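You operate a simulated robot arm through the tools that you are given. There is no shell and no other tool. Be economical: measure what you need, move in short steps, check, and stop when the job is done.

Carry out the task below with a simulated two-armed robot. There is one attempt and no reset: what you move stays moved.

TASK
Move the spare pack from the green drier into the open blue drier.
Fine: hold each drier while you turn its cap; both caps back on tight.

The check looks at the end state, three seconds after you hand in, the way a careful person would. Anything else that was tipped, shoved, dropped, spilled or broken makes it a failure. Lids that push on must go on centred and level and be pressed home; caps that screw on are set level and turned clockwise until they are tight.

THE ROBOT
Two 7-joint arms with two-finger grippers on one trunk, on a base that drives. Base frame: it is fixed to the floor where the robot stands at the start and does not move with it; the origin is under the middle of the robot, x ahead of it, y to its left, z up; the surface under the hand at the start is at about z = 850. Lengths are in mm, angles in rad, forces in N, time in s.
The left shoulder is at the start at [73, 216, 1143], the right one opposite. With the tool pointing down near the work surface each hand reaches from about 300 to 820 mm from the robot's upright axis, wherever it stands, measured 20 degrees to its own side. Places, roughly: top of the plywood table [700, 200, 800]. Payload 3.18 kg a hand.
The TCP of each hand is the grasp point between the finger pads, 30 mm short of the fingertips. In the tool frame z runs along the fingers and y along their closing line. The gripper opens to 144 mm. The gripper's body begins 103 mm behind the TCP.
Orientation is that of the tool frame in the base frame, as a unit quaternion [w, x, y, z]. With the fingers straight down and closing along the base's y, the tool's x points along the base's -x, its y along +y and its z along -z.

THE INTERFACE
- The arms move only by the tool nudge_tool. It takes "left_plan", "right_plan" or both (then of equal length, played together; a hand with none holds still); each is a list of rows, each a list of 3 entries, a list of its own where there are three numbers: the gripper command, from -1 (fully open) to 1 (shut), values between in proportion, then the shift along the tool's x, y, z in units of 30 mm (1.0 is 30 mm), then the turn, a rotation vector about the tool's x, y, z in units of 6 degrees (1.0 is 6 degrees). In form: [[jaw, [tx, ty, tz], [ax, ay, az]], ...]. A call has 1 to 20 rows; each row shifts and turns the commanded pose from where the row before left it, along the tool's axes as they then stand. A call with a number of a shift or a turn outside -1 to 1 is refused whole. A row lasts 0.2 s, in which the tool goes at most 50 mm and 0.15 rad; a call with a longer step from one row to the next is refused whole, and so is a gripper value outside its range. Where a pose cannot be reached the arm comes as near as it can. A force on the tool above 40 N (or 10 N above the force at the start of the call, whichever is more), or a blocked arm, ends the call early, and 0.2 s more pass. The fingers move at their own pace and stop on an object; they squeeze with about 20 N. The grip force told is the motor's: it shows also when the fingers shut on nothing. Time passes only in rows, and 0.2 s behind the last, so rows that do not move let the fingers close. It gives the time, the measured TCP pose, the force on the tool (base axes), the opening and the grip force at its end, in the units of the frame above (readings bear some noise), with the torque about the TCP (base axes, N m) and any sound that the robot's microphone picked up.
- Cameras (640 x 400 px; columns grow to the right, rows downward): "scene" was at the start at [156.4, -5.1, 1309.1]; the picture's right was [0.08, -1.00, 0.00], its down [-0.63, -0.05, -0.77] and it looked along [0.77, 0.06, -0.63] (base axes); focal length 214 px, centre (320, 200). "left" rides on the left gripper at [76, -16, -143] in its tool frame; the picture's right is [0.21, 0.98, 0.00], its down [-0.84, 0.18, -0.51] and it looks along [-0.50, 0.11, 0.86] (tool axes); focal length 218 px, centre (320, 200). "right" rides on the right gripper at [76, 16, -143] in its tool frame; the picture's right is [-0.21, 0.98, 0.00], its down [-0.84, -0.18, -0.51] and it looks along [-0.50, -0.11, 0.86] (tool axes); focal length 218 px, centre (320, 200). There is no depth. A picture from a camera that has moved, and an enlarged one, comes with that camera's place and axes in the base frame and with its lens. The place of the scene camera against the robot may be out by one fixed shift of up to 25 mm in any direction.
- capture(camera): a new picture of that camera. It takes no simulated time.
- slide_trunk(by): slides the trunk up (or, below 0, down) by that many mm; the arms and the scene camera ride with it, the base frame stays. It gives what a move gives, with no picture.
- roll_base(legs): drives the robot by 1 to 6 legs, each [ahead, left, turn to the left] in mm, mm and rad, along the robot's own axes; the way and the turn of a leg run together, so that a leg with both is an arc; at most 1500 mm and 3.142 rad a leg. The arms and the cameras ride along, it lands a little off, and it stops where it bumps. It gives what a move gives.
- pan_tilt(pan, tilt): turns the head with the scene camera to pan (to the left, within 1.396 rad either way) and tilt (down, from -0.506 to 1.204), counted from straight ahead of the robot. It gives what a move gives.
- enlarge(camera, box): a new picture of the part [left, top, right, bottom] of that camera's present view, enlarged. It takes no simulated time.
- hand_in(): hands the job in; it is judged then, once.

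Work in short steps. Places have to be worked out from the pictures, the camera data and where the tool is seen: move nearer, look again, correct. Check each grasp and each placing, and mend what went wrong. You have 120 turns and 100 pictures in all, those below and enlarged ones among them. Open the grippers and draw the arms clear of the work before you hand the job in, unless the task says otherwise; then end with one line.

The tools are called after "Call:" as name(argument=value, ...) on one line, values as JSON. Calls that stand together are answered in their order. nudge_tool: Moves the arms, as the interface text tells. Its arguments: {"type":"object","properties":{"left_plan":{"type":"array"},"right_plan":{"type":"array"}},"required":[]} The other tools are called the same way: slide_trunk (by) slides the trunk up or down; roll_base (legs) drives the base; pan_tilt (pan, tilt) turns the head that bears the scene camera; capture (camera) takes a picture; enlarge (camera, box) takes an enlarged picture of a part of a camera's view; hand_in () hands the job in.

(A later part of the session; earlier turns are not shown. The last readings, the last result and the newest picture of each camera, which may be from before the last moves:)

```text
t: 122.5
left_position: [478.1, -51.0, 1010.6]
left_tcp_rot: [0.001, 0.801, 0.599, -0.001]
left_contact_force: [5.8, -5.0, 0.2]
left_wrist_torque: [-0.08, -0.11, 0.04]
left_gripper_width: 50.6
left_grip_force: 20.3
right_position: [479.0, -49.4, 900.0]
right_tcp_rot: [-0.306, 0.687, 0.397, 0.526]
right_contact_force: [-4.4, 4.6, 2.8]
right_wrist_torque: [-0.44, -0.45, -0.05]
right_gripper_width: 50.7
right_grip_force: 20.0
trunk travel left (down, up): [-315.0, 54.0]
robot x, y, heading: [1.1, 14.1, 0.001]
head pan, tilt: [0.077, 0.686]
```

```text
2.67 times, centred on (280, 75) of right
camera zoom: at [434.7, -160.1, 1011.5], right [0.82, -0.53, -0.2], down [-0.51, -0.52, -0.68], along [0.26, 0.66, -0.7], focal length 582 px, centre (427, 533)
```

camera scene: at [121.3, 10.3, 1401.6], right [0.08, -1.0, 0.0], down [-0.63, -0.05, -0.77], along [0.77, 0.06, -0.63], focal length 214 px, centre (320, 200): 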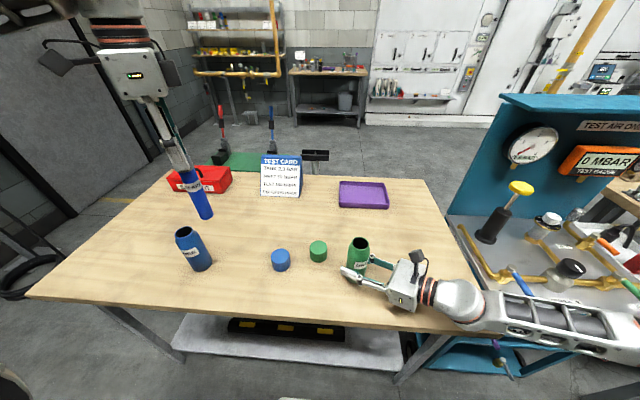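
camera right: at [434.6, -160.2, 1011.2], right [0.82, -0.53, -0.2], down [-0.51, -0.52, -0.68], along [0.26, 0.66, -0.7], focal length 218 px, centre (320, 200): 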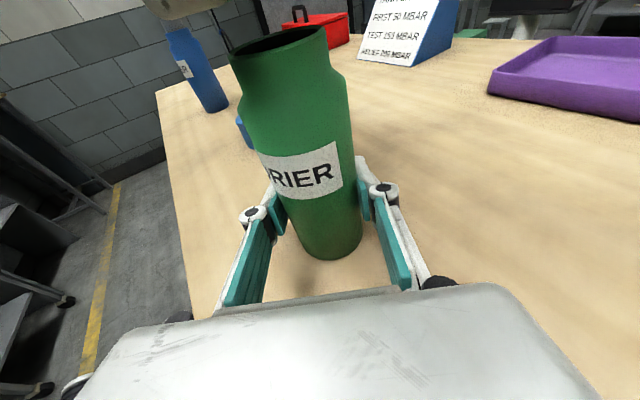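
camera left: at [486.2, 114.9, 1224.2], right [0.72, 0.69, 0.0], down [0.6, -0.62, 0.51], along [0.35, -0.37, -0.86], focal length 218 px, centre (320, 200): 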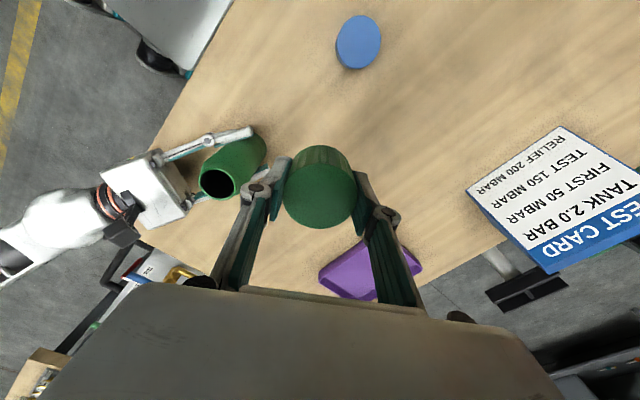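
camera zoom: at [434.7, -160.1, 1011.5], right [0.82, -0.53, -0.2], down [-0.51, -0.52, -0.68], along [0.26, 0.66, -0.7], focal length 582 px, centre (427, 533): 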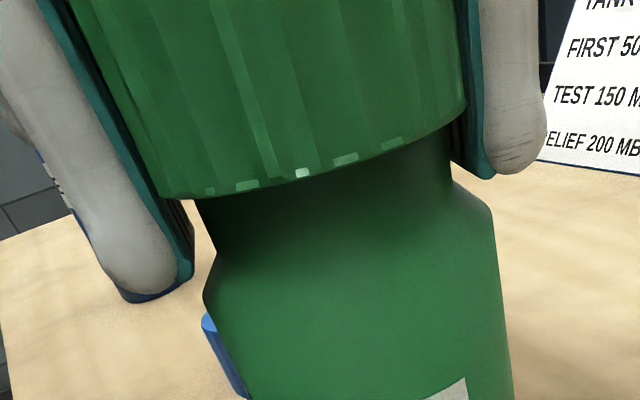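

The cap dropped ~5 mm onto the neck while turning. Pressing down slightly to feel the next contact.

Call:
nudge_tool(left_plan=[[1, [0, 0, 0.05], [0, 0, 0]], [1, [0, 0, 0.05], [0, 0, 0]]])

Call:
nudge_tool(left_plan=[[1, [0, 0, 0.05], [0, 0, 0]], [1, [0, 0, 0.05], [0, 0, 0]]])

```text
t: 123.1
left_position: [477.4, -50.4, 1006.8]
left_tcp_rot: [0.002, 0.8, 0.6, -0.002]
left_contact_force: [3.2, -4.8, 2.9]
left_wrist_torque: [-0.14, -0.09, -0.07]
left_gripper_width: 50.4
left_grip_force: 20.1
right_position: [479.4, -50.1, 899.7]
right_tcp_rot: [-0.306, 0.687, 0.396, 0.527]
right_contact_force: [-3.2, 5.9, 3.1]
right_wrist_torque: [-0.37, -0.13, 0.0]
right_gripper_width: 50.5
right_grip_force: 19.9
trunk travel left (down, up): [-315.0, 54.0]
robot x, y, heading: [4.8, 17.1, 0.001]
head pan, tilt: [0.077, 0.686]
```

```text
t: 123.7
left_position: [478.1, -50.0, 1007.7]
left_tcp_rot: [0.003, 0.799, 0.601, -0.001]
left_contact_force: [1.8, -2.3, 29.5]
left_wrist_torque: [-0.01, 0.24, -0.16]
left_gripper_width: 50.6
left_grip_force: 19.8
right_position: [480.5, -50.0, 900.1]
right_tcp_rot: [-0.304, 0.688, 0.397, 0.526]
right_contact_force: [4.5, 8.4, -3.7]
right_wrist_torque: [-0.05, 0.0, 0.02]
right_gripper_width: 50.5
right_grip_force: 20.0
trunk travel left (down, up): [-315.0, 54.0]
robot x, y, heading: [1.6, 16.7, 0.002]
head pan, tilt: [0.077, 0.686]
```

Firm, centred contact (29 N) lower down: this should be the thread start. Turning clockwise 60° with little feed.

Call:
nudge_tool(left_plan=[[1, [0, 0, -0.02], [0, 0, 0]], [1, [0, 0, 0.003], [0, 0, 1]], [1, [0, 0, 0.003], [0, 0, 1]], [1, [0, 0, 0.003], [0, 0, 1]], [1, [0, 0, 0.003], [0, 0, 1]], [1, [0, 0, 0.003], [0, 0, 1]], [1, [0, 0, 0.003], [0, 0, 1]], [1, [0, 0, 0.003], [0, 0, 1]], [1, [0, 0, 0.003], [0, 0, 1]], [1, [0, 0, 0.003], [0, 0, 1]], [1, [0, 0, 0.003], [0, 0, 1]]])

Call:
enlarge(camera="right", box=[160, 0, 400, 150])

```text
t: 124.5
left_position: [477.4, -53.1, 1008.3]
left_tcp_rot: [0.002, 0.845, 0.534, -0.001]
left_contact_force: [0.3, 1.2, 8.2]
left_wrist_torque: [0.09, 0.21, 0.11]
left_gripper_width: 50.2
left_grip_force: 19.3
right_position: [479.4, -51.5, 900.7]
right_tcp_rot: [-0.305, 0.687, 0.396, 0.527]
right_contact_force: [-2.8, -2.5, 5.8]
right_wrist_torque: [-0.21, 0.3, -0.09]
right_gripper_width: 50.8
right_grip_force: 20.1
trunk travel left (down, up): [-315.0, 54.0]
robot x, y, heading: [0.7, 15.6, -0.001]
head pan, tilt: [0.077, 0.686]
stopped in row 3 (left hand): the force on the tool passed its limit at 51 N (the readings are from after the stop); the commanded pose is now the measured one
```

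```text
2.67 times, centred on (280, 75) of right
camera zoom: at [434.2, -161.4, 1011.4], right [0.82, -0.54, -0.2], down [-0.51, -0.52, -0.68], along [0.26, 0.66, -0.7], focal length 582 px, centre (427, 533)
```

zoom: 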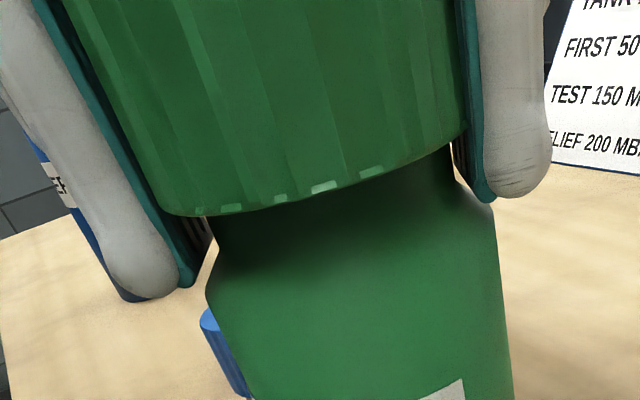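

The fingertips had reached the body's shoulder. The cap is sleeved on the neck now, so I'll open, rise 13 mm, recentre, and regrip the cap only.

Call:
nudge_tool(left_plan=[[0.3, [0, 0, 0], [0, 0, 0]], [0, [0, 0, 0], [0, 0, 0]], [0, [0.094, 0.018, -0.43], [0, 0, 0]], [0, [0, 0, 0], [0, 0, 0]]])

Call:
capture(camera="right")

Call:
enlarge(camera="scene", box=[320, 200, 400, 280])

```text
t: 125.5
left_position: [479.7, -49.4, 1020.4]
left_tcp_rot: [0.002, 0.846, 0.533, -0.001]
left_contact_force: [-0.6, 0.6, -0.3]
left_wrist_torque: [-0.02, 0.04, 0.02]
left_gripper_width: 71.9
left_grip_force: 0.0
right_position: [480.1, -51.7, 900.5]
right_tcp_rot: [-0.304, 0.688, 0.396, 0.527]
right_contact_force: [-3.8, -0.9, 7.2]
right_wrist_torque: [-0.1, 0.1, 0.01]
right_gripper_width: 50.5
right_grip_force: 19.9
trunk travel left (down, up): [-315.0, 54.0]
robot x, y, heading: [-1.3, 17.1, -0.0]
head pan, tilt: [0.077, 0.686]
```

```text
19 pictures are left
camera right: at [434.4, -161.2, 1011.4], right [0.82, -0.54, -0.2], down [-0.51, -0.52, -0.68], along [0.26, 0.66, -0.7], focal length 218 px, centre (320, 200)
```

right: 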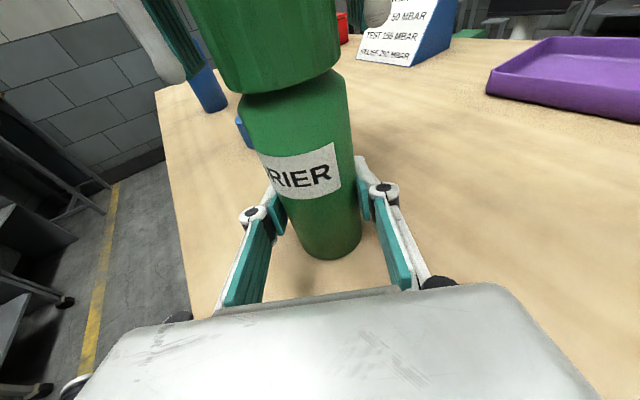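

```text
5.00 times, centred on (360, 240) of scene
camera zoom: at [120.3, 9.9, 1401.8], right [0.08, -1.0, 0.0], down [-0.63, -0.05, -0.77], along [0.77, 0.06, -0.63], focal length 1072 px, centre (120, 0)
```

zoom: 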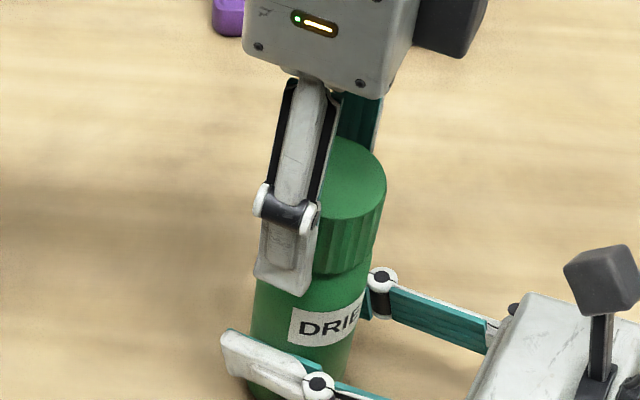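

The cap dropped level onto the thread start once freed. Winding the hand back 45° for a full stroke, lowering 4 mm and gripping.

Call:
nudge_tool(left_plan=[[0, [0, 0, -0.0], [0, 0, -1]], [0, [0, 0, 0], [0, 0, -1]], [0, [0, 0, 0], [0, 0, -1]], [0, [0, 0, 0], [0, 0, -1]], [0, [0, 0, 0], [0, 0, -1]], [0, [0, 0, 0], [0, 0, -1]], [0, [0, 0, 0], [0, 0, -1]], [0, [0, 0, 0], [0, 0, -0.5]], [0, [0, 0, 0.12], [0, 0, 0]], [0.5, [0, 0, 0], [0, 0, 0]], [1, [0, 0, 0], [0, 0, 0]], [1, [0, 0, 0], [0, 0, 0]]])

```text
t: 128.1
left_position: [480.5, -50.2, 1016.7]
left_tcp_rot: [0.002, 0.577, 0.817, -0.002]
left_contact_force: [-4.9, -1.5, 4.1]
left_wrist_torque: [-0.03, 0.04, -0.03]
left_gripper_width: 50.9
left_grip_force: 20.2
right_position: [480.3, -52.1, 899.8]
right_tcp_rot: [-0.304, 0.688, 0.396, 0.527]
right_contact_force: [2.7, 4.2, 7.0]
right_wrist_torque: [0.17, 0.29, 0.07]
right_gripper_width: 50.6
right_grip_force: 19.5
trunk travel left (down, up): [-315.0, 54.0]
robot x, y, heading: [0.5, 15.0, -0.001]
head pan, tilt: [0.077, 0.686]
```

Gripped flat. Turning clockwise 90° with slight feed.

Call:
nudge_tool(left_plan=[[1, [0, 0, 0.003], [0, 0, 1]], [1, [0, 0, 0.003], [0, 0, 1]], [1, [0, 0, 0.003], [0, 0, 1]], [1, [0, 0, 0.003], [0, 0, 1]], [1, [0, 0, 0.003], [0, 0, 1]], [1, [0, 0, 0.003], [0, 0, 1]], [1, [0, 0, 0.003], [0, 0, 1]], [1, [0, 0, 0.003], [0, 0, 1]], [1, [0, 0, 0.003], [0, 0, 1]], [1, [0, 0, 0.003], [0, 0, 1]], [1, [0, 0, 0.003], [0, 0, 1]], [1, [0, 0, 0.003], [0, 0, 1]], [1, [0, 0, 0.003], [0, 0, 1]], [1, [0, 0, 0.003], [0, 0, 1]], [1, [0, 0, 0.003], [0, 0, 1]]])

```text
t: 131.3
left_position: [479.6, -49.7, 1015.6]
left_tcp_rot: [0.004, 0.986, 0.167, 0.0]
left_contact_force: [7.4, -8.1, 9.9]
left_wrist_torque: [-0.2, -0.26, 0.03]
left_gripper_width: 50.8
left_grip_force: 19.9
right_position: [478.9, -51.4, 899.4]
right_tcp_rot: [-0.305, 0.688, 0.397, 0.526]
right_contact_force: [-4.7, 7.5, 5.4]
right_wrist_torque: [-0.58, -0.5, -0.06]
right_gripper_width: 50.7
right_grip_force: 19.6
trunk travel left (down, up): [-315.0, 54.0]
robot x, y, heading: [-2.6, 16.2, -0.001]
head pan, tilt: [0.077, 0.686]
```

Turning freely, with a ~10 N side load; easing the hand ~1 mm along it and continuing 90°.

Call:
nudge_tool(left_plan=[[1, [0.01, 0.03, 0], [0, 0, 1]], [1, [0, 0, 0.003], [0, 0, 1]], [1, [0, 0, 0.003], [0, 0, 1]], [1, [0, 0, 0.003], [0, 0, 1]], [1, [0, 0, 0.003], [0, 0, 1]], [1, [0, 0, 0.003], [0, 0, 1]], [1, [0, 0, 0.003], [0, 0, 1]], [1, [0, 0, 0.003], [0, 0, 1]], [1, [0, 0, 0.003], [0, 0, 1]], [1, [0, 0, 0.003], [0, 0, 1]], [1, [0, 0, 0.003], [0, 0, 1]], [1, [0, 0, 0.003], [0, 0, 1]], [1, [0, 0, 0.003], [0, 0, 1]], [1, [0, 0, 0.003], [0, 0, 1]], [1, [0, 0, 0.003], [0, 0, 1]]])

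Call:
enlarge(camera="right", box=[160, 0, 400, 230])

```text
t: 134.5
left_position: [480.1, -49.9, 1013.7]
left_tcp_rot: [0.002, 0.816, -0.578, 0.002]
left_contact_force: [1.5, -9.2, 10.6]
left_wrist_torque: [-0.12, -0.07, 0.01]
left_gripper_width: 50.7
left_grip_force: 20.0
right_position: [479.2, -50.5, 901.0]
right_tcp_rot: [-0.305, 0.688, 0.396, 0.526]
right_contact_force: [-2.5, 13.1, 0.4]
right_wrist_torque: [-0.45, -0.09, 0.04]
right_gripper_width: 51.1
right_grip_force: 19.5
trunk travel left (down, up): [-315.0, 54.0]
robot x, y, heading: [0.2, 13.7, 0.008]
head pan, tilt: [0.077, 0.686]
```

```text
1.74 times, centred on (280, 115) of right
camera zoom: at [434.5, -160.9, 1011.2], right [0.82, -0.54, -0.2], down [-0.51, -0.52, -0.68], along [0.26, 0.66, -0.7], focal length 380 px, centre (390, 348)
```

zoom: 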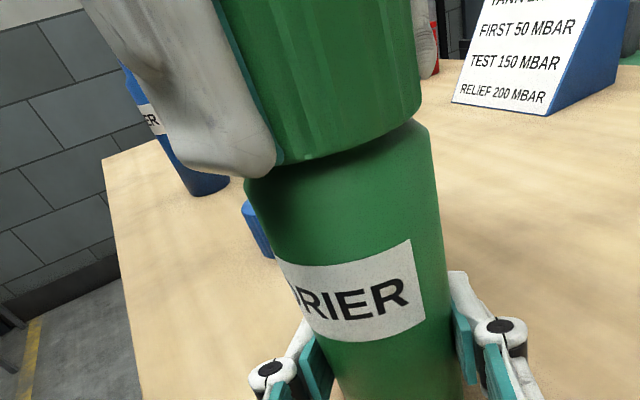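

Cap is low and level. Continuing clockwise another 84°.

Call:
nudge_tool(left_plan=[[1, [0.025, 0.009, 0], [0, 0, 1]], [1, [0, 0, 0.002], [0, 0, 1]], [1, [0, 0, 0.002], [0, 0, 1]], [1, [0, 0, 0.002], [0, 0, 1]], [1, [0, 0, 0.002], [0, 0, 1]], [1, [0, 0, 0.002], [0, 0, 1]], [1, [0, 0, 0.002], [0, 0, 1]], [1, [0, 0, 0.002], [0, 0, 1]], [1, [0, 0, 0.002], [0, 0, 1]], [1, [0, 0, 0.002], [0, 0, 1]], [1, [0, 0, 0.002], [0, 0, 1]], [1, [0, 0, 0.002], [0, 0, 1]], [1, [0, 0, 0.002], [0, 0, 1]], [1, [0, 0, 0.002], [0, 0, 1]]])

```text
t: 137.5
left_position: [480.0, -50.7, 1012.7]
left_tcp_rot: [-0.001, -0.22, 0.975, -0.003]
left_contact_force: [-4.4, 0.0, 10.2]
left_wrist_torque: [-0.08, 0.06, -0.01]
left_gripper_width: 50.7
left_grip_force: 19.7
right_position: [479.1, -51.6, 899.5]
right_tcp_rot: [-0.304, 0.688, 0.395, 0.527]
right_contact_force: [3.4, 1.3, 0.7]
right_wrist_torque: [0.38, 0.33, 0.01]
right_gripper_width: 50.6
right_grip_force: 20.4
trunk travel left (down, up): [-315.0, 54.0]
robot x, y, heading: [2.1, 15.0, 0.001]
head pan, tilt: [0.077, 0.686]
```

No tightening torque yet after 264°. Continuing to the wrist limit (~36°).

Call:
nudge_tool(left_plan=[[1, [0, 0, 0.002], [0, 0, 1]], [1, [0, 0, 0.002], [0, 0, 1]], [1, [0, 0, 0.002], [0, 0, 1]], [1, [0, 0, 0.002], [0, 0, 1]], [1, [0, 0, 0.002], [0, 0, 1]], [1, [0, 0, 0.002], [0, 0, 1]]])

```text
t: 138.9
left_position: [481.5, -51.4, 1010.9]
left_tcp_rot: [0.0, 0.093, 0.996, -0.003]
left_contact_force: [-0.3, 1.3, 0.6]
left_wrist_torque: [0.06, 0.02, 0.44]
left_gripper_width: 52.6
left_grip_force: 20.7
right_position: [479.6, -51.7, 899.5]
right_tcp_rot: [-0.305, 0.688, 0.396, 0.526]
right_contact_force: [-1.4, -0.4, 2.7]
right_wrist_torque: [0.28, -0.02, -0.34]
right_gripper_width: 50.5
right_grip_force: 19.6
trunk travel left (down, up): [-315.0, 54.0]
robot x, y, heading: [-0.6, 15.4, -0.004]
head pan, tilt: [0.077, 0.686]
```

Torque rose to 0.44 N·m and the pads began to cam: nearly tight. Regripping (wind back ~100°) for a final tightening turn.

Call:
nudge_tool(left_plan=[[0.3, [0, 0, 0], [0, 0, 0]], [0, [0, 0, -0.08], [0, 0, 0]], [0, [0, 0, 0], [0, 0, -1]], [0, [0, 0, 0], [0, 0, -1]], [0, [0, 0, 0], [0, 0, -1]], [0, [0, 0, 0], [0, 0, -1]], [0, [0, 0, 0], [0, 0, -1]], [0, [0, 0, 0], [0, 0, -1]], [0, [0, 0, 0], [0, 0, -1]], [0, [0, 0, 0], [0, 0, -1]], [0, [0, 0, 0], [0, 0, -1]], [0.3, [0, 0, 0], [0, 0, 0]], [1, [0, 0, 0], [0, 0, 0]], [1, [0, 0, 0], [0, 0, 0]]])

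Call:
nudge_tool(left_plan=[[1, [0, 0, 0], [0, 0, 0.5]], [1, [0, 0, 0], [0, 0, 0.5]], [1, [0, 0, 0], [0, 0, 0.5]], [1, [0, 0, 0], [0, 0, 0.5]]])

```text
t: 141.9
left_position: [479.9, -50.4, 1013.9]
left_tcp_rot: [-0.001, -0.371, 0.929, -0.003]
left_contact_force: [-0.3, 0.0, 0.9]
left_wrist_torque: [0.06, 0.0, 0.05]
left_gripper_width: 53.1
left_grip_force: 19.8
right_position: [479.4, -52.5, 899.8]
right_tcp_rot: [-0.304, 0.689, 0.396, 0.526]
right_contact_force: [-1.1, 0.3, 1.2]
right_wrist_torque: [0.08, 0.05, 0.0]
right_gripper_width: 50.6
right_grip_force: 20.8
trunk travel left (down, up): [-315.0, 54.0]
robot x, y, heading: [2.7, 13.8, 0.003]
head pan, tilt: [0.077, 0.686]
```

```text
t: 142.9
left_position: [482.5, -51.1, 1014.8]
left_tcp_rot: [0.0, -0.271, 0.963, -0.003]
left_contact_force: [-2.3, 0.7, -0.2]
left_wrist_torque: [0.0, 0.06, 0.39]
left_gripper_width: 52.0
left_grip_force: 19.8
right_position: [480.4, -51.5, 899.9]
right_tcp_rot: [-0.304, 0.688, 0.396, 0.527]
right_contact_force: [1.3, -1.1, 0.3]
right_wrist_torque: [0.09, 0.1, -0.35]
right_gripper_width: 50.8
right_grip_force: 20.3
trunk travel left (down, up): [-315.0, 54.0]
robot x, y, heading: [0.9, 14.8, -0.002]
head pan, tilt: [0.077, 0.686]
```

Torque 0.39 and building. Turning further until it stops.

Call:
nudge_tool(left_plan=[[1, [0, 0, 0], [0, 0, 0.5]], [1, [0, 0, 0], [0, 0, 0.5]], [1, [0, 0, 0], [0, 0, 0.5]], [1, [0, 0, 0], [0, 0, 0.5]]])

Call:
nudge_tool(left_plan=[[1, [0, 0, 0], [0, 0, 0.5]], [1, [0, 0, 0], [0, 0, 0.5]], [1, [0, 0, 0], [0, 0, 0.5]], [1, [0, 0, 0], [0, 0, 0.5]]])

Call:
capture(camera="right")

```text
t: 143.9
left_position: [481.6, -50.8, 1012.5]
left_tcp_rot: [0.0, -0.17, 0.986, -0.004]
left_contact_force: [-1.0, 0.5, -0.7]
left_wrist_torque: [-0.01, -0.01, 0.57]
left_gripper_width: 50.7
left_grip_force: 20.1
right_position: [479.3, -51.2, 900.0]
right_tcp_rot: [-0.304, 0.689, 0.396, 0.526]
right_contact_force: [0.4, -0.8, 0.7]
right_wrist_torque: [0.09, -0.01, -0.61]
right_gripper_width: 50.7
right_grip_force: 20.3
trunk travel left (down, up): [-315.0, 54.0]
robot x, y, heading: [-3.4, 17.5, 0.001]
head pan, tilt: [0.077, 0.686]
```

```text
t: 144.9
left_position: [481.2, -51.7, 1014.6]
left_tcp_rot: [0.0, -0.065, 0.998, -0.002]
left_contact_force: [0.8, 0.3, -0.5]
left_wrist_torque: [-0.01, -0.01, 0.79]
left_gripper_width: 51.7
left_grip_force: 20.4
right_position: [479.8, -51.3, 898.8]
right_tcp_rot: [-0.305, 0.688, 0.396, 0.526]
right_contact_force: [0.5, 0.1, 0.6]
right_wrist_torque: [0.03, -0.09, -0.75]
right_gripper_width: 50.8
right_grip_force: 19.9
trunk travel left (down, up): [-315.0, 54.0]
robot x, y, heading: [-2.7, 17.5, 0.002]
head pan, tilt: [0.077, 0.686]
```

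```text
16 pictures are left
camera right: at [435.1, -161.3, 1010.8], right [0.82, -0.54, -0.2], down [-0.51, -0.52, -0.68], along [0.26, 0.66, -0.7], focal length 218 px, centre (320, 200)
```

right: 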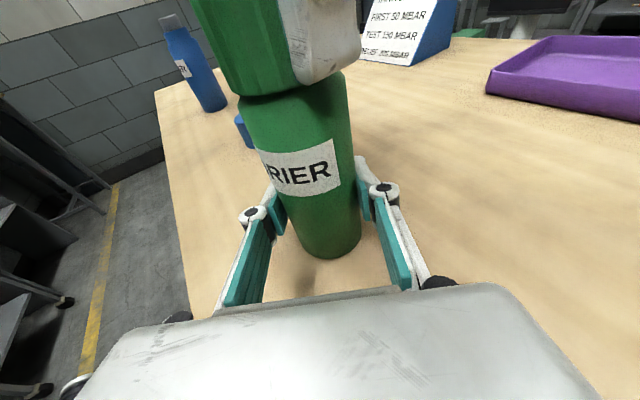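

Cap is back to its original seated height with 0.79 N·m torque. One last small squeeze-turn, then open the left hand and lift off.

Call:
nudge_tool(left_plan=[[1, [0, 0, 0], [0, 0, 0.7]], [1, [0, 0, 0], [0, 0, 0.7]]])

Call:
nudge_tool(left_plan=[[0.3, [0, 0, 0], [0, 0, -0.3]], [0, [0, 0, 0], [0, 0, 0]], [-0.3, [0, 0, 0], [0, 0, 0]], [-0.3, [0, 0, -1], [0, 0, 0]], [-0.3, [0, 0, -1], [0, 0, 0]], [-0.3, [0, 0, -1], [0, 0, 0]], [-0.3, [0, 0, -1], [0, 0, 0]]])

```text
t: 145.5
left_position: [480.5, -50.2, 1014.2]
left_tcp_rot: [0.0, 0.009, 1.0, -0.003]
left_contact_force: [-1.1, 0.9, -0.2]
left_wrist_torque: [0.03, 0.01, 0.62]
left_gripper_width: 52.9
left_grip_force: 19.6
right_position: [480.0, -52.5, 899.2]
right_tcp_rot: [-0.304, 0.688, 0.396, 0.526]
right_contact_force: [0.9, 0.8, -0.2]
right_wrist_torque: [0.14, -0.08, -0.58]
right_gripper_width: 50.5
right_grip_force: 20.0
trunk travel left (down, up): [-315.0, 54.0]
robot x, y, heading: [-4.1, 14.2, 0.002]
head pan, tilt: [0.077, 0.686]
```

```text
t: 147.1
left_position: [480.6, -51.3, 1134.6]
left_tcp_rot: [-0.001, -0.009, 1.0, -0.002]
left_contact_force: [0.5, 0.4, 1.0]
left_wrist_torque: [0.02, -0.01, 0.02]
left_gripper_width: 93.6
left_grip_force: 0.1
right_position: [480.1, -51.2, 899.9]
right_tcp_rot: [-0.303, 0.689, 0.395, 0.526]
right_contact_force: [-2.1, -1.4, -0.4]
right_wrist_torque: [-0.02, -0.02, -0.04]
right_gripper_width: 50.8
right_grip_force: 20.3
trunk travel left (down, up): [-315.0, 54.0]
robot x, y, heading: [-2.8, 17.0, 0.002]
head pan, tilt: [0.077, 0.686]
```

Green drier is done. Releasing and backing the right hand off and up, while the left goes over the loose blue cap.

Call:
nudge_tool(right_plan=[[0.3, [0, 0, 0], [0, 0, 0]], [-0.3, [0, 0, 0], [0, 0, 0]], [-1, [0, 0, 0], [0, 0, 0]], [-1, [0, 0, 0], [0, 0, 0]], [-1, [-0.2, 0, -0.8], [0, 0, 0]], [-1, [-0.2, 0, -0.8], [0, 0, 0]], [-1, [-0.25, 0, -0.95], [0, 0, 0]], [-1, [-0.25, 0, -0.95], [0, 0, 0]], [-1, [-0.25, 0, -0.95], [0, 0, 0]], [-1, [0.967, 0, -0.258], [0, 0, 0]], [-1, [0.967, 0, -0.258], [0, 0, 0]], [-1, [0.967, 0, -0.258], [0, 0, 0]], [-1, [0.967, 0, -0.258], [0, 0, 0]], [-1, [0.967, 0, -0.258], [0, 0, 0]], [-1, [0.967, 0, -0.258], [0, 0, 0]], [-1, [0.967, 0, -0.258], [0, 0, 0]]])

Call:
nudge_tool(left_plan=[[-0.3, [-0.07, 0.91, 0.1], [0, 0, 0]], [-0.3, [-0.07, 0.91, 0.1], [0, 0, 0]], [-0.3, [-0.07, 0.91, 0.1], [0, 0, 0]], [-0.3, [-0.07, 0.91, 0.1], [0, 0, 0]], [-0.3, [-0.07, 0.91, 0.1], [0, 0, 0]], [-0.3, [-0.07, 0.91, 0.1], [0, 0, 0]], [-0.3, [-0.07, 0.91, 0.1], [0, 0, 0]], [-0.3, [-0.07, 0.91, 0.1], [0, 0, 0]]])

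Call:
capture(camera="left")

```text
t: 150.5
left_position: [479.8, -50.7, 1133.0]
left_tcp_rot: [0.0, -0.008, 1.0, -0.002]
left_contact_force: [0.8, -0.5, -0.3]
left_wrist_torque: [-0.01, 0.04, -0.01]
left_gripper_width: 93.7
left_grip_force: 0.0
right_position: [420.9, -171.4, 1109.3]
right_tcp_rot: [-0.306, 0.688, 0.397, 0.525]
right_contact_force: [0.2, 0.1, -0.6]
right_wrist_torque: [-0.03, 0.0, 0.0]
right_gripper_width: 144.0
right_grip_force: 0.1
right hand out of reach, approached as far as the arm can: row 16
trunk travel left (down, up): [-315.0, 54.0]
robot x, y, heading: [0.9, 11.5, 0.002]
head pan, tilt: [0.077, 0.686]
```

```text
t: 152.3
left_position: [494.1, 168.0, 1108.1]
left_tcp_rot: [0.0, -0.007, 1.0, -0.003]
left_contact_force: [0.0, 0.0, 1.2]
left_wrist_torque: [-0.06, -0.02, -0.03]
left_gripper_width: 93.5
left_grip_force: 0.1
right_position: [420.0, -171.1, 1107.5]
right_tcp_rot: [-0.306, 0.687, 0.397, 0.525]
right_contact_force: [-0.2, 0.3, 0.5]
right_wrist_torque: [-0.01, -0.01, -0.05]
right_gripper_width: 144.1
right_grip_force: 0.1
trunk travel left (down, up): [-315.0, 54.0]
robot x, y, heading: [-2.2, 14.0, -0.002]
head pan, tilt: [0.077, 0.686]
```

```text
15 pictures are left
camera left: at [416.9, 152.6, 1250.1], right [-0.22, 0.97, -0.01], down [0.84, 0.2, 0.51], along [0.49, 0.11, -0.86], focal length 218 px, centre (320, 200)
```

left: 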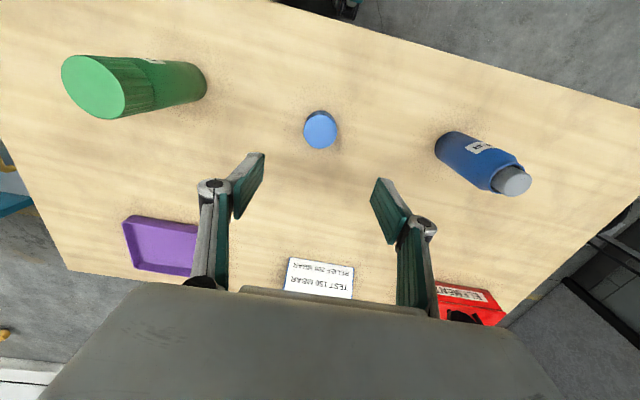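

Blue cap is at about (502,170). Lowering, closing to centre it in y, then opening, turning 90° and gripping so it is centred both ways.

Call:
nudge_tool(left_plan=[[-0.3, [-0.277, 0.06, 1], [0, 0, 0]], [-0.3, [0, 0, 1], [0, 0, 0]], [-0.3, [0, 0, 1], [0, 0, 0]], [-0.3, [0, 0, 1], [0, 0, 0]], [-0.3, [0, 0, 1], [0, 0, 0]], [-0.3, [0, 0, 1], [0, 0, 0]], [-0.3, [0, 0, 1], [0, 0, 0]], [-0.3, [0, 0, 0.4], [0, 0, 0]], [0.2, [0, 0, 0], [0, 0, 0]], [1, [0, 0, 0], [0, 0, 0]], [1, [0, 0, 0], [0, 0, 0]]])

Call:
nudge_tool(left_plan=[[0.3, [0, 0, 0], [0, 0, 0]], [-0.1, [0, 0, 0], [0, 0, 0]], [-0.1, [0, 0, 0], [0, 0, -1]], [-0.1, [0, 0, 0], [0, 0, -1]], [-0.1, [0, 0, 0], [0, 0, -1]], [-0.1, [0, 0, 0], [0, 0, -1]], [-0.1, [0, 0, 0], [0, 0, -1]], [-0.1, [0, 0, 0], [0, 0, -1]], [-0.1, [0, 0, 0], [0, 0, -1]], [-0.1, [0, 0, 0], [0, 0, -1]], [-0.1, [0, 0, 0], [0, 0, -1]], [-0.1, [0, 0, 0], [0, 0, -1]], [-0.1, [0, 0, 0], [0, 0, -1]], [-0.1, [0, 0, 0], [0, 0, -1]], [-0.1, [0, 0, 0], [0, 0, -1]], [-0.1, [0, 0, 0], [0, 0, -1]], [-0.1, [0, 0, 0], [0, 0, -1]], [0.4, [0, 0, 0], [0, 0, 0]], [1, [0, 0, 0], [0, 0, 0]], [1, [0, 0, 0], [0, 0, 0]]])

Call:
capture(camera="left")

```text
t: 154.7
left_position: [501.0, 169.2, 886.7]
left_tcp_rot: [-0.001, -0.008, 1.0, -0.002]
left_contact_force: [0.6, 0.2, 0.9]
left_wrist_torque: [-0.02, -0.02, 0.0]
left_gripper_width: 52.6
left_grip_force: 19.3
right_position: [419.6, -172.2, 1110.0]
right_tcp_rot: [-0.306, 0.688, 0.397, 0.526]
right_contact_force: [0.8, 0.1, -0.2]
right_wrist_torque: [-0.03, 0.02, 0.0]
right_gripper_width: 143.7
right_grip_force: 0.0
trunk travel left (down, up): [-315.0, 54.0]
robot x, y, heading: [-0.7, 13.9, 0.003]
head pan, tilt: [0.077, 0.686]
```

```text
t: 158.9
left_position: [502.4, 168.4, 886.7]
left_tcp_rot: [0.002, 0.713, -0.701, 0.001]
left_contact_force: [0.1, 0.3, 0.6]
left_wrist_torque: [0.02, -0.02, 0.05]
left_gripper_width: 52.8
left_grip_force: 19.9
right_position: [421.5, -172.4, 1107.3]
right_tcp_rot: [-0.306, 0.687, 0.397, 0.526]
right_contact_force: [0.1, -0.7, 0.9]
right_wrist_torque: [0.01, -0.04, -0.03]
right_gripper_width: 144.1
right_grip_force: 0.1
trunk travel left (down, up): [-315.0, 54.0]
robot x, y, heading: [-0.5, 14.7, 0.004]
head pan, tilt: [0.077, 0.686]
```

```text
14 pictures are left
camera left: at [519.0, 93.3, 1029.1], right [-0.97, -0.22, 0.0], down [-0.19, 0.84, 0.5], along [-0.11, 0.49, -0.86], focal length 218 px, centre (320, 200)
```

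left: 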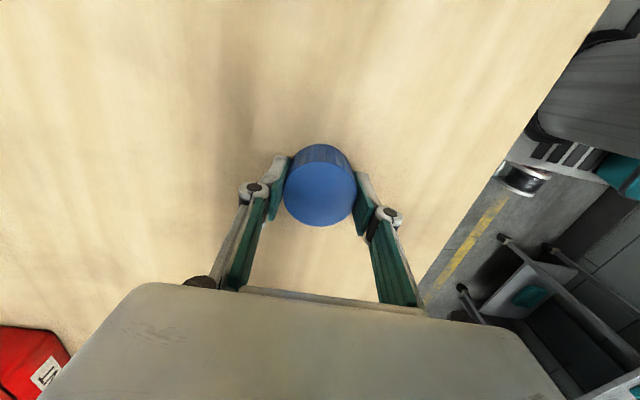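

Cap held but slightly off its flats (52.8 mm). Trying an 8° adjusted regrip.

Call:
nudge_tool(left_plan=[[0.3, [0, 0, 0], [0, 0, 0]], [0.1, [0, 0, 0], [0, 0, -0.7]], [0.1, [0, 0, 0], [0, 0, -0.7]], [0.5, [0, 0, 0], [0, 0, 0]], [1, [0, 0, 0], [0, 0, 0]], [1, [0, 0, 0], [0, 0, 0]]])

```text
t: 160.3
left_position: [502.4, 168.6, 886.1]
left_tcp_rot: [0.002, 0.762, -0.648, 0.002]
left_contact_force: [0.1, -0.1, 0.5]
left_wrist_torque: [0.02, 0.02, -0.02]
left_gripper_width: 52.2
left_grip_force: 19.8
right_position: [420.3, -173.1, 1109.5]
right_tcp_rot: [-0.305, 0.688, 0.396, 0.526]
right_contact_force: [-0.5, -0.4, 0.2]
right_wrist_torque: [0.02, 0.0, 0.0]
right_gripper_width: 143.8
right_grip_force: 0.0
trunk travel left (down, up): [-315.0, 54.0]
robot x, y, heading: [4.6, 16.9, 0.004]
head pan, tilt: [0.077, 0.686]
```

Good enough; tightening regrips come later anyway. Lifting the cap and winding the hand back for a full clockwise stroke.

Call:
nudge_tool(left_plan=[[1, [0, 0, -0.5], [0, 0, 0]], [1, [0, 0, -1], [0, 0, -1]], [1, [0, 0, -1], [0, 0, -1]], [1, [0, 0, -1], [0, 0, -1]], [1, [0, 0, -1], [0, 0, -1]], [1, [0, 0, -1], [0, 0, -1]], [1, [0, 0, -1], [0, 0, -1]], [1, [0, 0, 0], [0, 0, -1]], [1, [0, 0, 0], [0, 0, -1]], [1, [0, 0, 0], [0, 0, -1]], [1, [0, 0, 0], [0, 0, -1]], [1, [0, 0, 0], [0, 0, -1]], [1, [0, 0, 0], [0, 0, -1]], [1, [0, 0, 0], [0, 0, -1]], [1, [0, 0, 0], [0, 0, -1]], [1, [0, 0, 0], [0, 0, -1]], [1, [0, 0, 0], [0, 0, -1]], [1, [0, 0, 0], [0, 0, -1]]])

Call:
nudge_tool(left_plan=[[1, [0, 0, 0], [0, 0, -1]], [1, [0, 0, 0], [0, 0, -1]], [1, [0, 0, 0], [0, 0, -1]], [1, [0, 0, 0], [0, 0, -1]], [1, [0, 0, 0], [0, 0, -1]], [1, [0, 0, 0], [0, 0, -1]], [1, [0, 0, 0], [0, 0, -1]], [1, [0, 0, 0], [0, 0, -1]], [1, [0, 0, 0], [0, 0, -1]], [1, [0, 0, 0], [0, 0, -1]], [1, [0, 0, 0], [0, 0, -1]], [1, [0, 0, 0], [0, 0, -1]], [1, [0, 0, 0], [0, 0, -1]], [1, [0, 0, 0], [0, 0, -1]], [1, [0, 0, 0], [0, 0, -1]], [1, [0, 0, 0], [0, 0, -1]]])

Call:
nudge_tool(right_plan=[[-1, [0.967, 0, -0.258], [0, 0, 0]], [-1, [0.967, 0, -0.258], [0, 0, 0]]])

```text
t: 164.1
left_position: [501.5, 169.4, 1080.8]
left_tcp_rot: [0.003, 0.983, 0.186, -0.001]
left_contact_force: [-0.5, -0.7, 0.4]
left_wrist_torque: [-0.03, 0.02, -0.04]
left_gripper_width: 51.9
left_grip_force: 20.0
right_position: [421.0, -172.4, 1107.4]
right_tcp_rot: [-0.305, 0.688, 0.396, 0.526]
right_contact_force: [-0.1, 0.4, 0.9]
right_wrist_torque: [0.02, 0.02, -0.01]
right_gripper_width: 144.1
right_grip_force: 0.1
trunk travel left (down, up): [-315.0, 54.0]
robot x, y, heading: [-1.9, 11.5, -0.001]
head pan, tilt: [0.077, 0.686]
```

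```text
t: 167.5
left_position: [502.5, 170.0, 1081.6]
left_tcp_rot: [0.002, 0.52, 0.854, -0.002]
left_contact_force: [0.8, 0.0, 0.4]
left_wrist_torque: [0.02, 0.01, 0.0]
left_gripper_width: 52.0
left_grip_force: 20.1
right_position: [420.6, -172.2, 1109.3]
right_tcp_rot: [-0.306, 0.687, 0.397, 0.526]
right_contact_force: [-0.1, -0.3, -0.1]
right_wrist_torque: [0.04, -0.02, 0.01]
right_gripper_width: 144.0
right_grip_force: 0.2
trunk travel left (down, up): [-315.0, 54.0]
robot x, y, heading: [0.6, 17.9, 0.006]
head pan, tilt: [0.077, 0.686]
```

```text
t: 168.1
left_position: [502.5, 169.8, 1081.6]
left_tcp_rot: [0.002, 0.52, 0.854, -0.002]
left_contact_force: [-0.5, 0.6, -0.4]
left_wrist_torque: [-0.01, -0.02, 0.02]
left_gripper_width: 51.9
left_grip_force: 20.1
right_position: [427.8, -173.4, 1166.7]
right_tcp_rot: [-0.306, 0.688, 0.397, 0.525]
right_contact_force: [0.1, 0.4, -0.5]
right_wrist_torque: [-0.03, -0.04, -0.03]
right_gripper_width: 144.1
right_grip_force: 0.0
right hand out of reach, approached as far as the arm can: row 1, 2
trunk travel left (down, up): [-315.0, 54.0]
robot x, y, heading: [-0.2, 14.8, 0.003]
head pan, tilt: [0.077, 0.686]
```

Raising the left hand a bit for clearance and driving 460 mm to the left, so blue has the same relative place green had.

Call:
nudge_tool(left_plan=[[1, [0, 0, -1], [0, 0, 0]], [1, [0, 0, -1], [0, 0, 0]]])

Call:
roll_base(legs=[[0, 460, 0]])

Call:
capture(camera="scene")

```text
t: 168.7
left_position: [504.2, 170.3, 1142.3]
left_tcp_rot: [0.002, 0.52, 0.854, -0.002]
left_contact_force: [-0.6, 0.8, -0.4]
left_wrist_torque: [-0.03, -0.05, -0.01]
left_gripper_width: 52.1
left_grip_force: 19.7
right_position: [427.7, -174.0, 1166.4]
right_tcp_rot: [-0.305, 0.688, 0.397, 0.526]
right_contact_force: [-0.3, 0.5, -0.6]
right_wrist_torque: [-0.01, 0.0, -0.03]
right_gripper_width: 144.0
right_grip_force: 0.0
trunk travel left (down, up): [-315.0, 54.0]
robot x, y, heading: [0.6, 17.0, -0.001]
head pan, tilt: [0.077, 0.686]
```

```text
t: 173.3
left_position: [504.3, 636.0, 1141.6]
left_tcp_rot: [0.002, 0.522, 0.853, -0.002]
left_contact_force: [-0.7, -0.2, -0.9]
left_wrist_torque: [-0.03, 0.02, -0.01]
left_gripper_width: 52.0
left_grip_force: 19.9
right_position: [427.2, 291.3, 1166.9]
right_tcp_rot: [-0.304, 0.689, 0.396, 0.525]
right_contact_force: [0.5, 0.9, 0.6]
right_wrist_torque: [0.01, 0.02, -0.02]
right_gripper_width: 144.1
right_grip_force: 0.1
trunk travel left (down, up): [-315.0, 54.0]
robot x, y, heading: [-3.3, 481.8, -0.001]
head pan, tilt: [0.077, 0.686]
```

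```text
13 pictures are left
camera scene: at [121.4, 476.3, 1401.7], right [0.07, -1.0, 0.0], down [-0.63, -0.05, -0.77], along [0.77, 0.06, -0.63], focal length 214 px, centre (320, 200)
```

scene: 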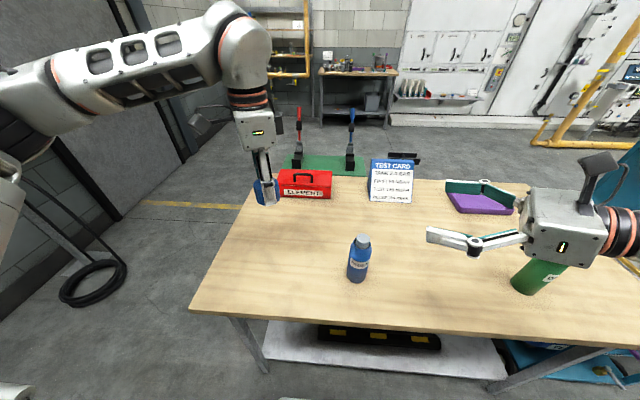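

Good layout. Lowering the right hand beside the blue drier, then a look.

Call:
nudge_tool(right_plan=[[-1, [-0.957, -0.055, 0.255], [0, 0, 0]], [-1, [-0.957, -0.055, 0.255], [0, 0, 0]], [-1, [-0.957, -0.055, 0.255], [0, 0, 0]], [-1, [-0.957, -0.055, 0.255], [0, 0, 0]], [-1, [-0.957, -0.055, 0.255], [0, 0, 0]], [-1, [-0.957, -0.055, 0.255], [0, 0, 0]], [-1, [-0.957, -0.055, 0.255], [0, 0, 0]], [-1, [-0.957, -0.055, 0.255], [0, 0, 0]], [-1, [-0.957, -0.055, 0.255], [0, 0, 0]]])

Call:
capture(camera="right")

```text
t: 175.3
left_position: [504.0, 636.0, 1141.7]
left_tcp_rot: [0.002, 0.521, 0.853, -0.002]
left_contact_force: [0.3, 0.6, -0.1]
left_wrist_torque: [0.0, 0.0, 0.01]
left_gripper_width: 51.7
left_grip_force: 20.1
right_position: [411.9, 297.3, 900.9]
right_tcp_rot: [-0.304, 0.688, 0.395, 0.527]
right_contact_force: [-0.1, 0.7, -0.2]
right_wrist_torque: [0.0, 0.02, 0.04]
right_gripper_width: 143.8
right_grip_force: 0.2
trunk travel left (down, up): [-315.0, 54.0]
robot x, y, heading: [-0.7, 481.0, -0.0]
head pan, tilt: [0.077, 0.686]
```

```text
12 pictures are left
camera right: at [365.9, 187.1, 1011.3], right [0.82, -0.54, -0.2], down [-0.51, -0.52, -0.68], along [0.26, 0.66, -0.7], focal length 218 px, centre (320, 200)
```

right: 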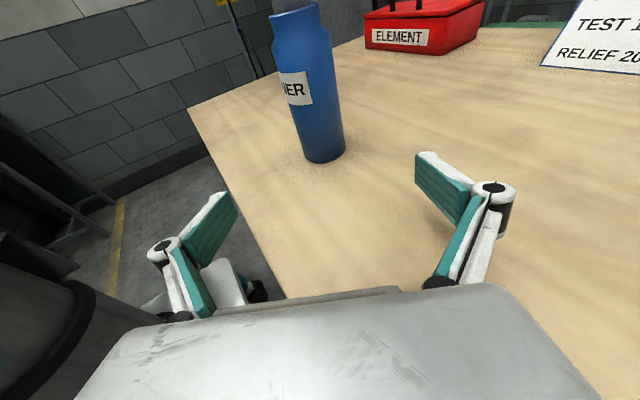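

Aligned within a few mm. Advancing level and closing on the blue body.

Call:
nudge_tool(right_plan=[[-1, [0.23, 0.017, 0.864], [0, 0, 0]], [-1, [0.23, 0.017, 0.864], [0, 0, 0]], [-1, [0.23, 0.017, 0.864], [0, 0, 0]], [-1, [0.23, 0.017, 0.864], [0, 0, 0]], [-1, [0.23, 0.017, 0.864], [0, 0, 0]], [0, [0, 0, 0], [0, 0, 0]]])

Call:
capture(camera="right")

```text
t: 176.7
left_position: [503.4, 636.7, 1142.4]
left_tcp_rot: [0.002, 0.522, 0.853, -0.003]
left_contact_force: [0.4, 0.1, 0.6]
left_wrist_torque: [0.01, 0.03, 0.05]
left_gripper_width: 51.8
left_grip_force: 19.6
right_position: [484.3, 413.3, 900.5]
right_tcp_rot: [-0.304, 0.689, 0.395, 0.526]
right_contact_force: [-1.5, -0.2, -0.5]
right_wrist_torque: [0.03, 0.03, -0.04]
right_gripper_width: 72.1
right_grip_force: 0.1
trunk travel left (down, up): [-315.0, 54.0]
robot x, y, heading: [5.5, 478.3, -0.005]
head pan, tilt: [0.077, 0.686]
```

```text
11 pictures are left
camera right: at [438.8, 303.1, 1011.6], right [0.82, -0.54, -0.2], down [-0.51, -0.52, -0.68], along [0.26, 0.66, -0.7], focal length 218 px, centre (320, 200)
```

right: 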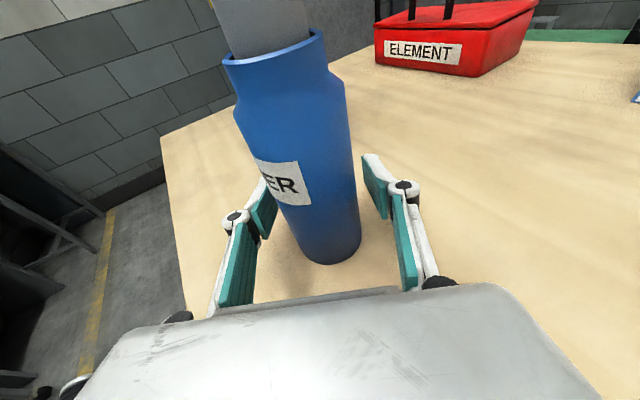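

Blue is between the pads. Closing the right hand (with a 1 mm centring shift).

Call:
nudge_tool(right_plan=[[0.1, [0, -0.04, 0], [0, 0, 0]], [0.3, [0, 0, 0], [0, 0, 0]], [0.6, [0, 0, 0], [0, 0, 0]], [1, [0, 0, 0], [0, 0, 0]], [1, [0, 0, 0], [0, 0, 0]]])

```text
t: 177.9
left_position: [504.2, 636.0, 1141.9]
left_tcp_rot: [0.001, 0.522, 0.853, -0.002]
left_contact_force: [0.1, 0.0, -0.6]
left_wrist_torque: [0.0, 0.01, 0.01]
left_gripper_width: 51.7
left_grip_force: 20.1
right_position: [482.8, 413.7, 900.2]
right_tcp_rot: [-0.304, 0.689, 0.395, 0.526]
right_contact_force: [-1.5, -0.8, 0.2]
right_wrist_torque: [0.02, 0.06, 0.04]
right_gripper_width: 51.9
right_grip_force: 20.1
trunk travel left (down, up): [-315.0, 54.0]
robot x, y, heading: [1.1, 484.3, -0.003]
head pan, tilt: [0.077, 0.686]
```

Blue held. Carrying the cap over the blue neck at about (481,412).

Call:
nudge_tool(left_plan=[[1, [-0.788, -0.511, 0], [0, 0, 0]], [1, [-0.788, -0.511, 0], [0, 0, 0]], [1, [-0.788, -0.511, 0], [0, 0, 0]], [1, [-0.788, -0.511, 0], [0, 0, 0]], [1, [-0.788, -0.511, 0], [0, 0, 0]], [1, [-0.788, -0.511, 0], [0, 0, 0]], [1, [-0.788, -0.511, 0], [0, 0, 0]], [1, [-0.788, -0.511, 0], [0, 0, 0]], [1, [0, 0, 0.8], [0, 0, 0]], [1, [0, 0, 0.8], [0, 0, 0]]])

Call:
enlarge(camera="scene", box=[310, 180, 430, 290])

```text
t: 180.1
left_position: [481.7, 409.7, 1094.1]
left_tcp_rot: [0.002, 0.522, 0.853, -0.003]
left_contact_force: [0.2, -0.7, 0.7]
left_wrist_torque: [-0.01, -0.01, 0.02]
left_gripper_width: 51.7
left_grip_force: 20.3
right_position: [482.4, 414.7, 900.0]
right_tcp_rot: [-0.306, 0.688, 0.396, 0.526]
right_contact_force: [0.3, 0.5, 0.6]
right_wrist_torque: [0.02, 0.0, 0.0]
right_gripper_width: 52.2
right_grip_force: 20.3
trunk travel left (down, up): [-315.0, 54.0]
robot x, y, heading: [3.6, 479.9, -0.001]
head pan, tilt: [0.077, 0.686]
```

```text
3.64 times, centred on (370, 235) of scene
camera zoom: at [121.7, 475.9, 1401.6], right [0.07, -1.0, 0.0], down [-0.63, -0.05, -0.77], along [0.77, 0.06, -0.63], focal length 780 px, centre (138, 73)
```

zoom: 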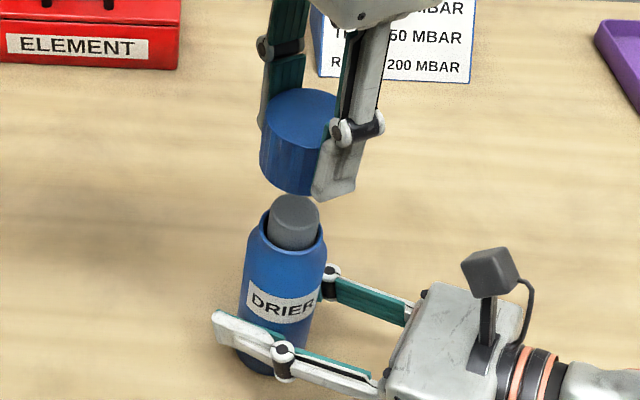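

Nearly over it; shifting +1.7 mm in y and lowering to just above the rim, then easing down.

Call:
nudge_tool(left_plan=[[1, [0.058, 0.01, 0.6], [0, 0, 0]], [1, [0, 0, 0.6], [0, 0, 0]], [1, [0, 0, 0.5], [0, 0, 0]], [1, [0, 0, 0.1], [0, 0, 0]]])

Call:
nudge_tool(left_plan=[[1, [0, 0, 0.07], [0, 0, 0]], [1, [0, 0, 0.07], [0, 0, 0]]])

Call:
nudge_tool(left_plan=[[1, [0, 0, 0.07], [0, 0, 0]], [1, [0, 0, 0.07], [0, 0, 0]]])

```text
t: 181.1
left_position: [482.2, 412.2, 1039.5]
left_tcp_rot: [0.002, 0.522, 0.853, -0.002]
left_contact_force: [0.4, 0.3, -0.1]
left_wrist_torque: [0.0, 0.01, -0.01]
left_gripper_width: 51.6
left_grip_force: 20.2
right_position: [481.3, 414.1, 900.5]
right_tcp_rot: [-0.305, 0.688, 0.396, 0.526]
right_contact_force: [-0.4, -0.2, -0.3]
right_wrist_torque: [0.01, 0.04, 0.0]
right_gripper_width: 52.1
right_grip_force: 20.4
trunk travel left (down, up): [-315.0, 54.0]
robot x, y, heading: [2.2, 481.4, -0.001]
head pan, tilt: [0.077, 0.686]
```

```text
t: 181.7
left_position: [481.5, 413.4, 1035.8]
left_tcp_rot: [0.001, 0.521, 0.853, -0.002]
left_contact_force: [-0.8, 0.3, 0.1]
left_wrist_torque: [0.0, -0.03, 0.02]
left_gripper_width: 51.7
left_grip_force: 20.3
right_position: [482.8, 413.6, 899.6]
right_tcp_rot: [-0.305, 0.689, 0.396, 0.525]
right_contact_force: [-0.4, 0.5, -0.1]
right_wrist_torque: [0.04, 0.01, 0.01]
right_gripper_width: 51.7
right_grip_force: 20.2
trunk travel left (down, up): [-315.0, 54.0]
robot x, y, heading: [-0.1, 480.0, -0.005]
head pan, tilt: [0.077, 0.686]
```

```text
t: 182.3
left_position: [481.6, 413.3, 1033.7]
left_tcp_rot: [0.001, 0.522, 0.853, -0.003]
left_contact_force: [0.1, 0.2, -1.7]
left_wrist_torque: [-0.01, 0.01, 0.0]
left_gripper_width: 51.4
left_grip_force: 20.1
right_position: [483.1, 412.6, 900.8]
right_tcp_rot: [-0.305, 0.689, 0.396, 0.526]
right_contact_force: [-0.7, 0.3, 0.2]
right_wrist_torque: [0.02, 0.0, 0.01]
right_gripper_width: 52.0
right_grip_force: 19.8
trunk travel left (down, up): [-315.0, 54.0]
robot x, y, heading: [1.5, 481.2, -0.005]
head pan, tilt: [0.077, 0.686]
```

No contact yet at z≈1033. Continuing in small steps.

Call:
nudge_tool(left_plan=[[1, [0, 0, 0.06], [0, 0, 0]], [1, [0, 0, 0.06], [0, 0, 0]]])

Call:
nudge_tool(left_plan=[[1, [0, 0, 0.05], [0, 0, 0]], [1, [0, 0, 0.05], [0, 0, 0]]])

```text
t: 182.9
left_position: [482.2, 412.8, 1030.5]
left_tcp_rot: [0.003, 0.521, 0.853, -0.003]
left_contact_force: [-1.9, 1.1, 17.0]
left_wrist_torque: [-0.17, 0.23, 0.05]
left_gripper_width: 51.6
left_grip_force: 19.8
right_position: [482.1, 411.1, 900.3]
right_tcp_rot: [-0.305, 0.688, 0.396, 0.526]
right_contact_force: [4.8, 1.6, -3.9]
right_wrist_torque: [0.36, -0.05, 0.03]
right_gripper_width: 51.8
right_grip_force: 20.2
trunk travel left (down, up): [-315.0, 54.0]
robot x, y, heading: [0.3, 476.4, -0.001]
head pan, tilt: [0.077, 0.686]
```

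```text
t: 183.5
left_position: [480.5, 412.8, 1026.0]
left_tcp_rot: [0.003, 0.522, 0.853, -0.002]
left_contact_force: [2.1, -2.5, 21.3]
left_wrist_torque: [-0.19, 0.33, 0.06]
left_gripper_width: 51.7
left_grip_force: 20.6
right_position: [481.2, 413.0, 900.0]
right_tcp_rot: [-0.304, 0.689, 0.396, 0.526]
right_contact_force: [1.4, 0.2, -3.3]
right_wrist_torque: [-0.15, -0.27, 0.02]
right_gripper_width: 52.0
right_grip_force: 20.3
trunk travel left (down, up): [-315.0, 54.0]
robot x, y, heading: [2.8, 481.3, -0.001]
head pan, tilt: [0.077, 0.686]
```

Touching the rim on the -x side, as before with green. Lifting, shifting ~1 mm toward -x,-y and lowering again.

Call:
nudge_tool(left_plan=[[1, [0, 0, -0.15], [0, 0, 0]], [1, [0.003, -0.036, 0], [0, 0, 0]], [1, [0, 0, 0.1], [0, 0, 0]], [1, [0, 0, 0.06], [0, 0, 0]]])

Call:
nudge_tool(left_plan=[[1, [0, 0, 0.004], [0, 0, 0.5]], [1, [0, 0, 0.004], [0, 0, 0.5]], [1, [0, 0, 0.004], [0, 0, 0.5]], [1, [0, 0, 0.004], [0, 0, 0.5]], [1, [0, 0, 0.004], [0, 0, 0.5]], [1, [0, 0, 0.004], [0, 0, 0.5]]])

```text
t: 184.5
left_position: [479.5, 413.3, 1026.3]
left_tcp_rot: [0.002, 0.521, 0.853, -0.002]
left_contact_force: [-3.4, 2.4, 9.9]
left_wrist_torque: [0.05, -0.12, 0.05]
left_gripper_width: 51.4
left_grip_force: 19.8
right_position: [482.4, 413.8, 900.0]
right_tcp_rot: [-0.304, 0.689, 0.396, 0.525]
right_contact_force: [4.2, 1.2, -0.5]
right_wrist_torque: [0.3, 0.32, 0.03]
right_gripper_width: 51.7
right_grip_force: 19.8
trunk travel left (down, up): [-315.0, 54.0]
robot x, y, heading: [1.5, 478.9, 0.001]
head pan, tilt: [0.077, 0.686]
```

```text
t: 185.9
left_position: [480.8, 412.5, 1026.5]
left_tcp_rot: [0.002, 0.648, 0.761, -0.002]
left_contact_force: [4.7, -0.8, 11.2]
left_wrist_torque: [-0.26, -0.26, 0.09]
left_gripper_width: 51.4
left_grip_force: 20.1
right_position: [482.5, 413.1, 900.4]
right_tcp_rot: [-0.305, 0.688, 0.396, 0.526]
right_contact_force: [-0.8, -1.2, -0.9]
right_wrist_torque: [-0.07, -0.26, 0.08]
right_gripper_width: 51.2
right_grip_force: 19.9
trunk travel left (down, up): [-315.0, 54.0]
robot x, y, heading: [2.1, 478.5, -0.003]
head pan, tilt: [0.077, 0.686]
```

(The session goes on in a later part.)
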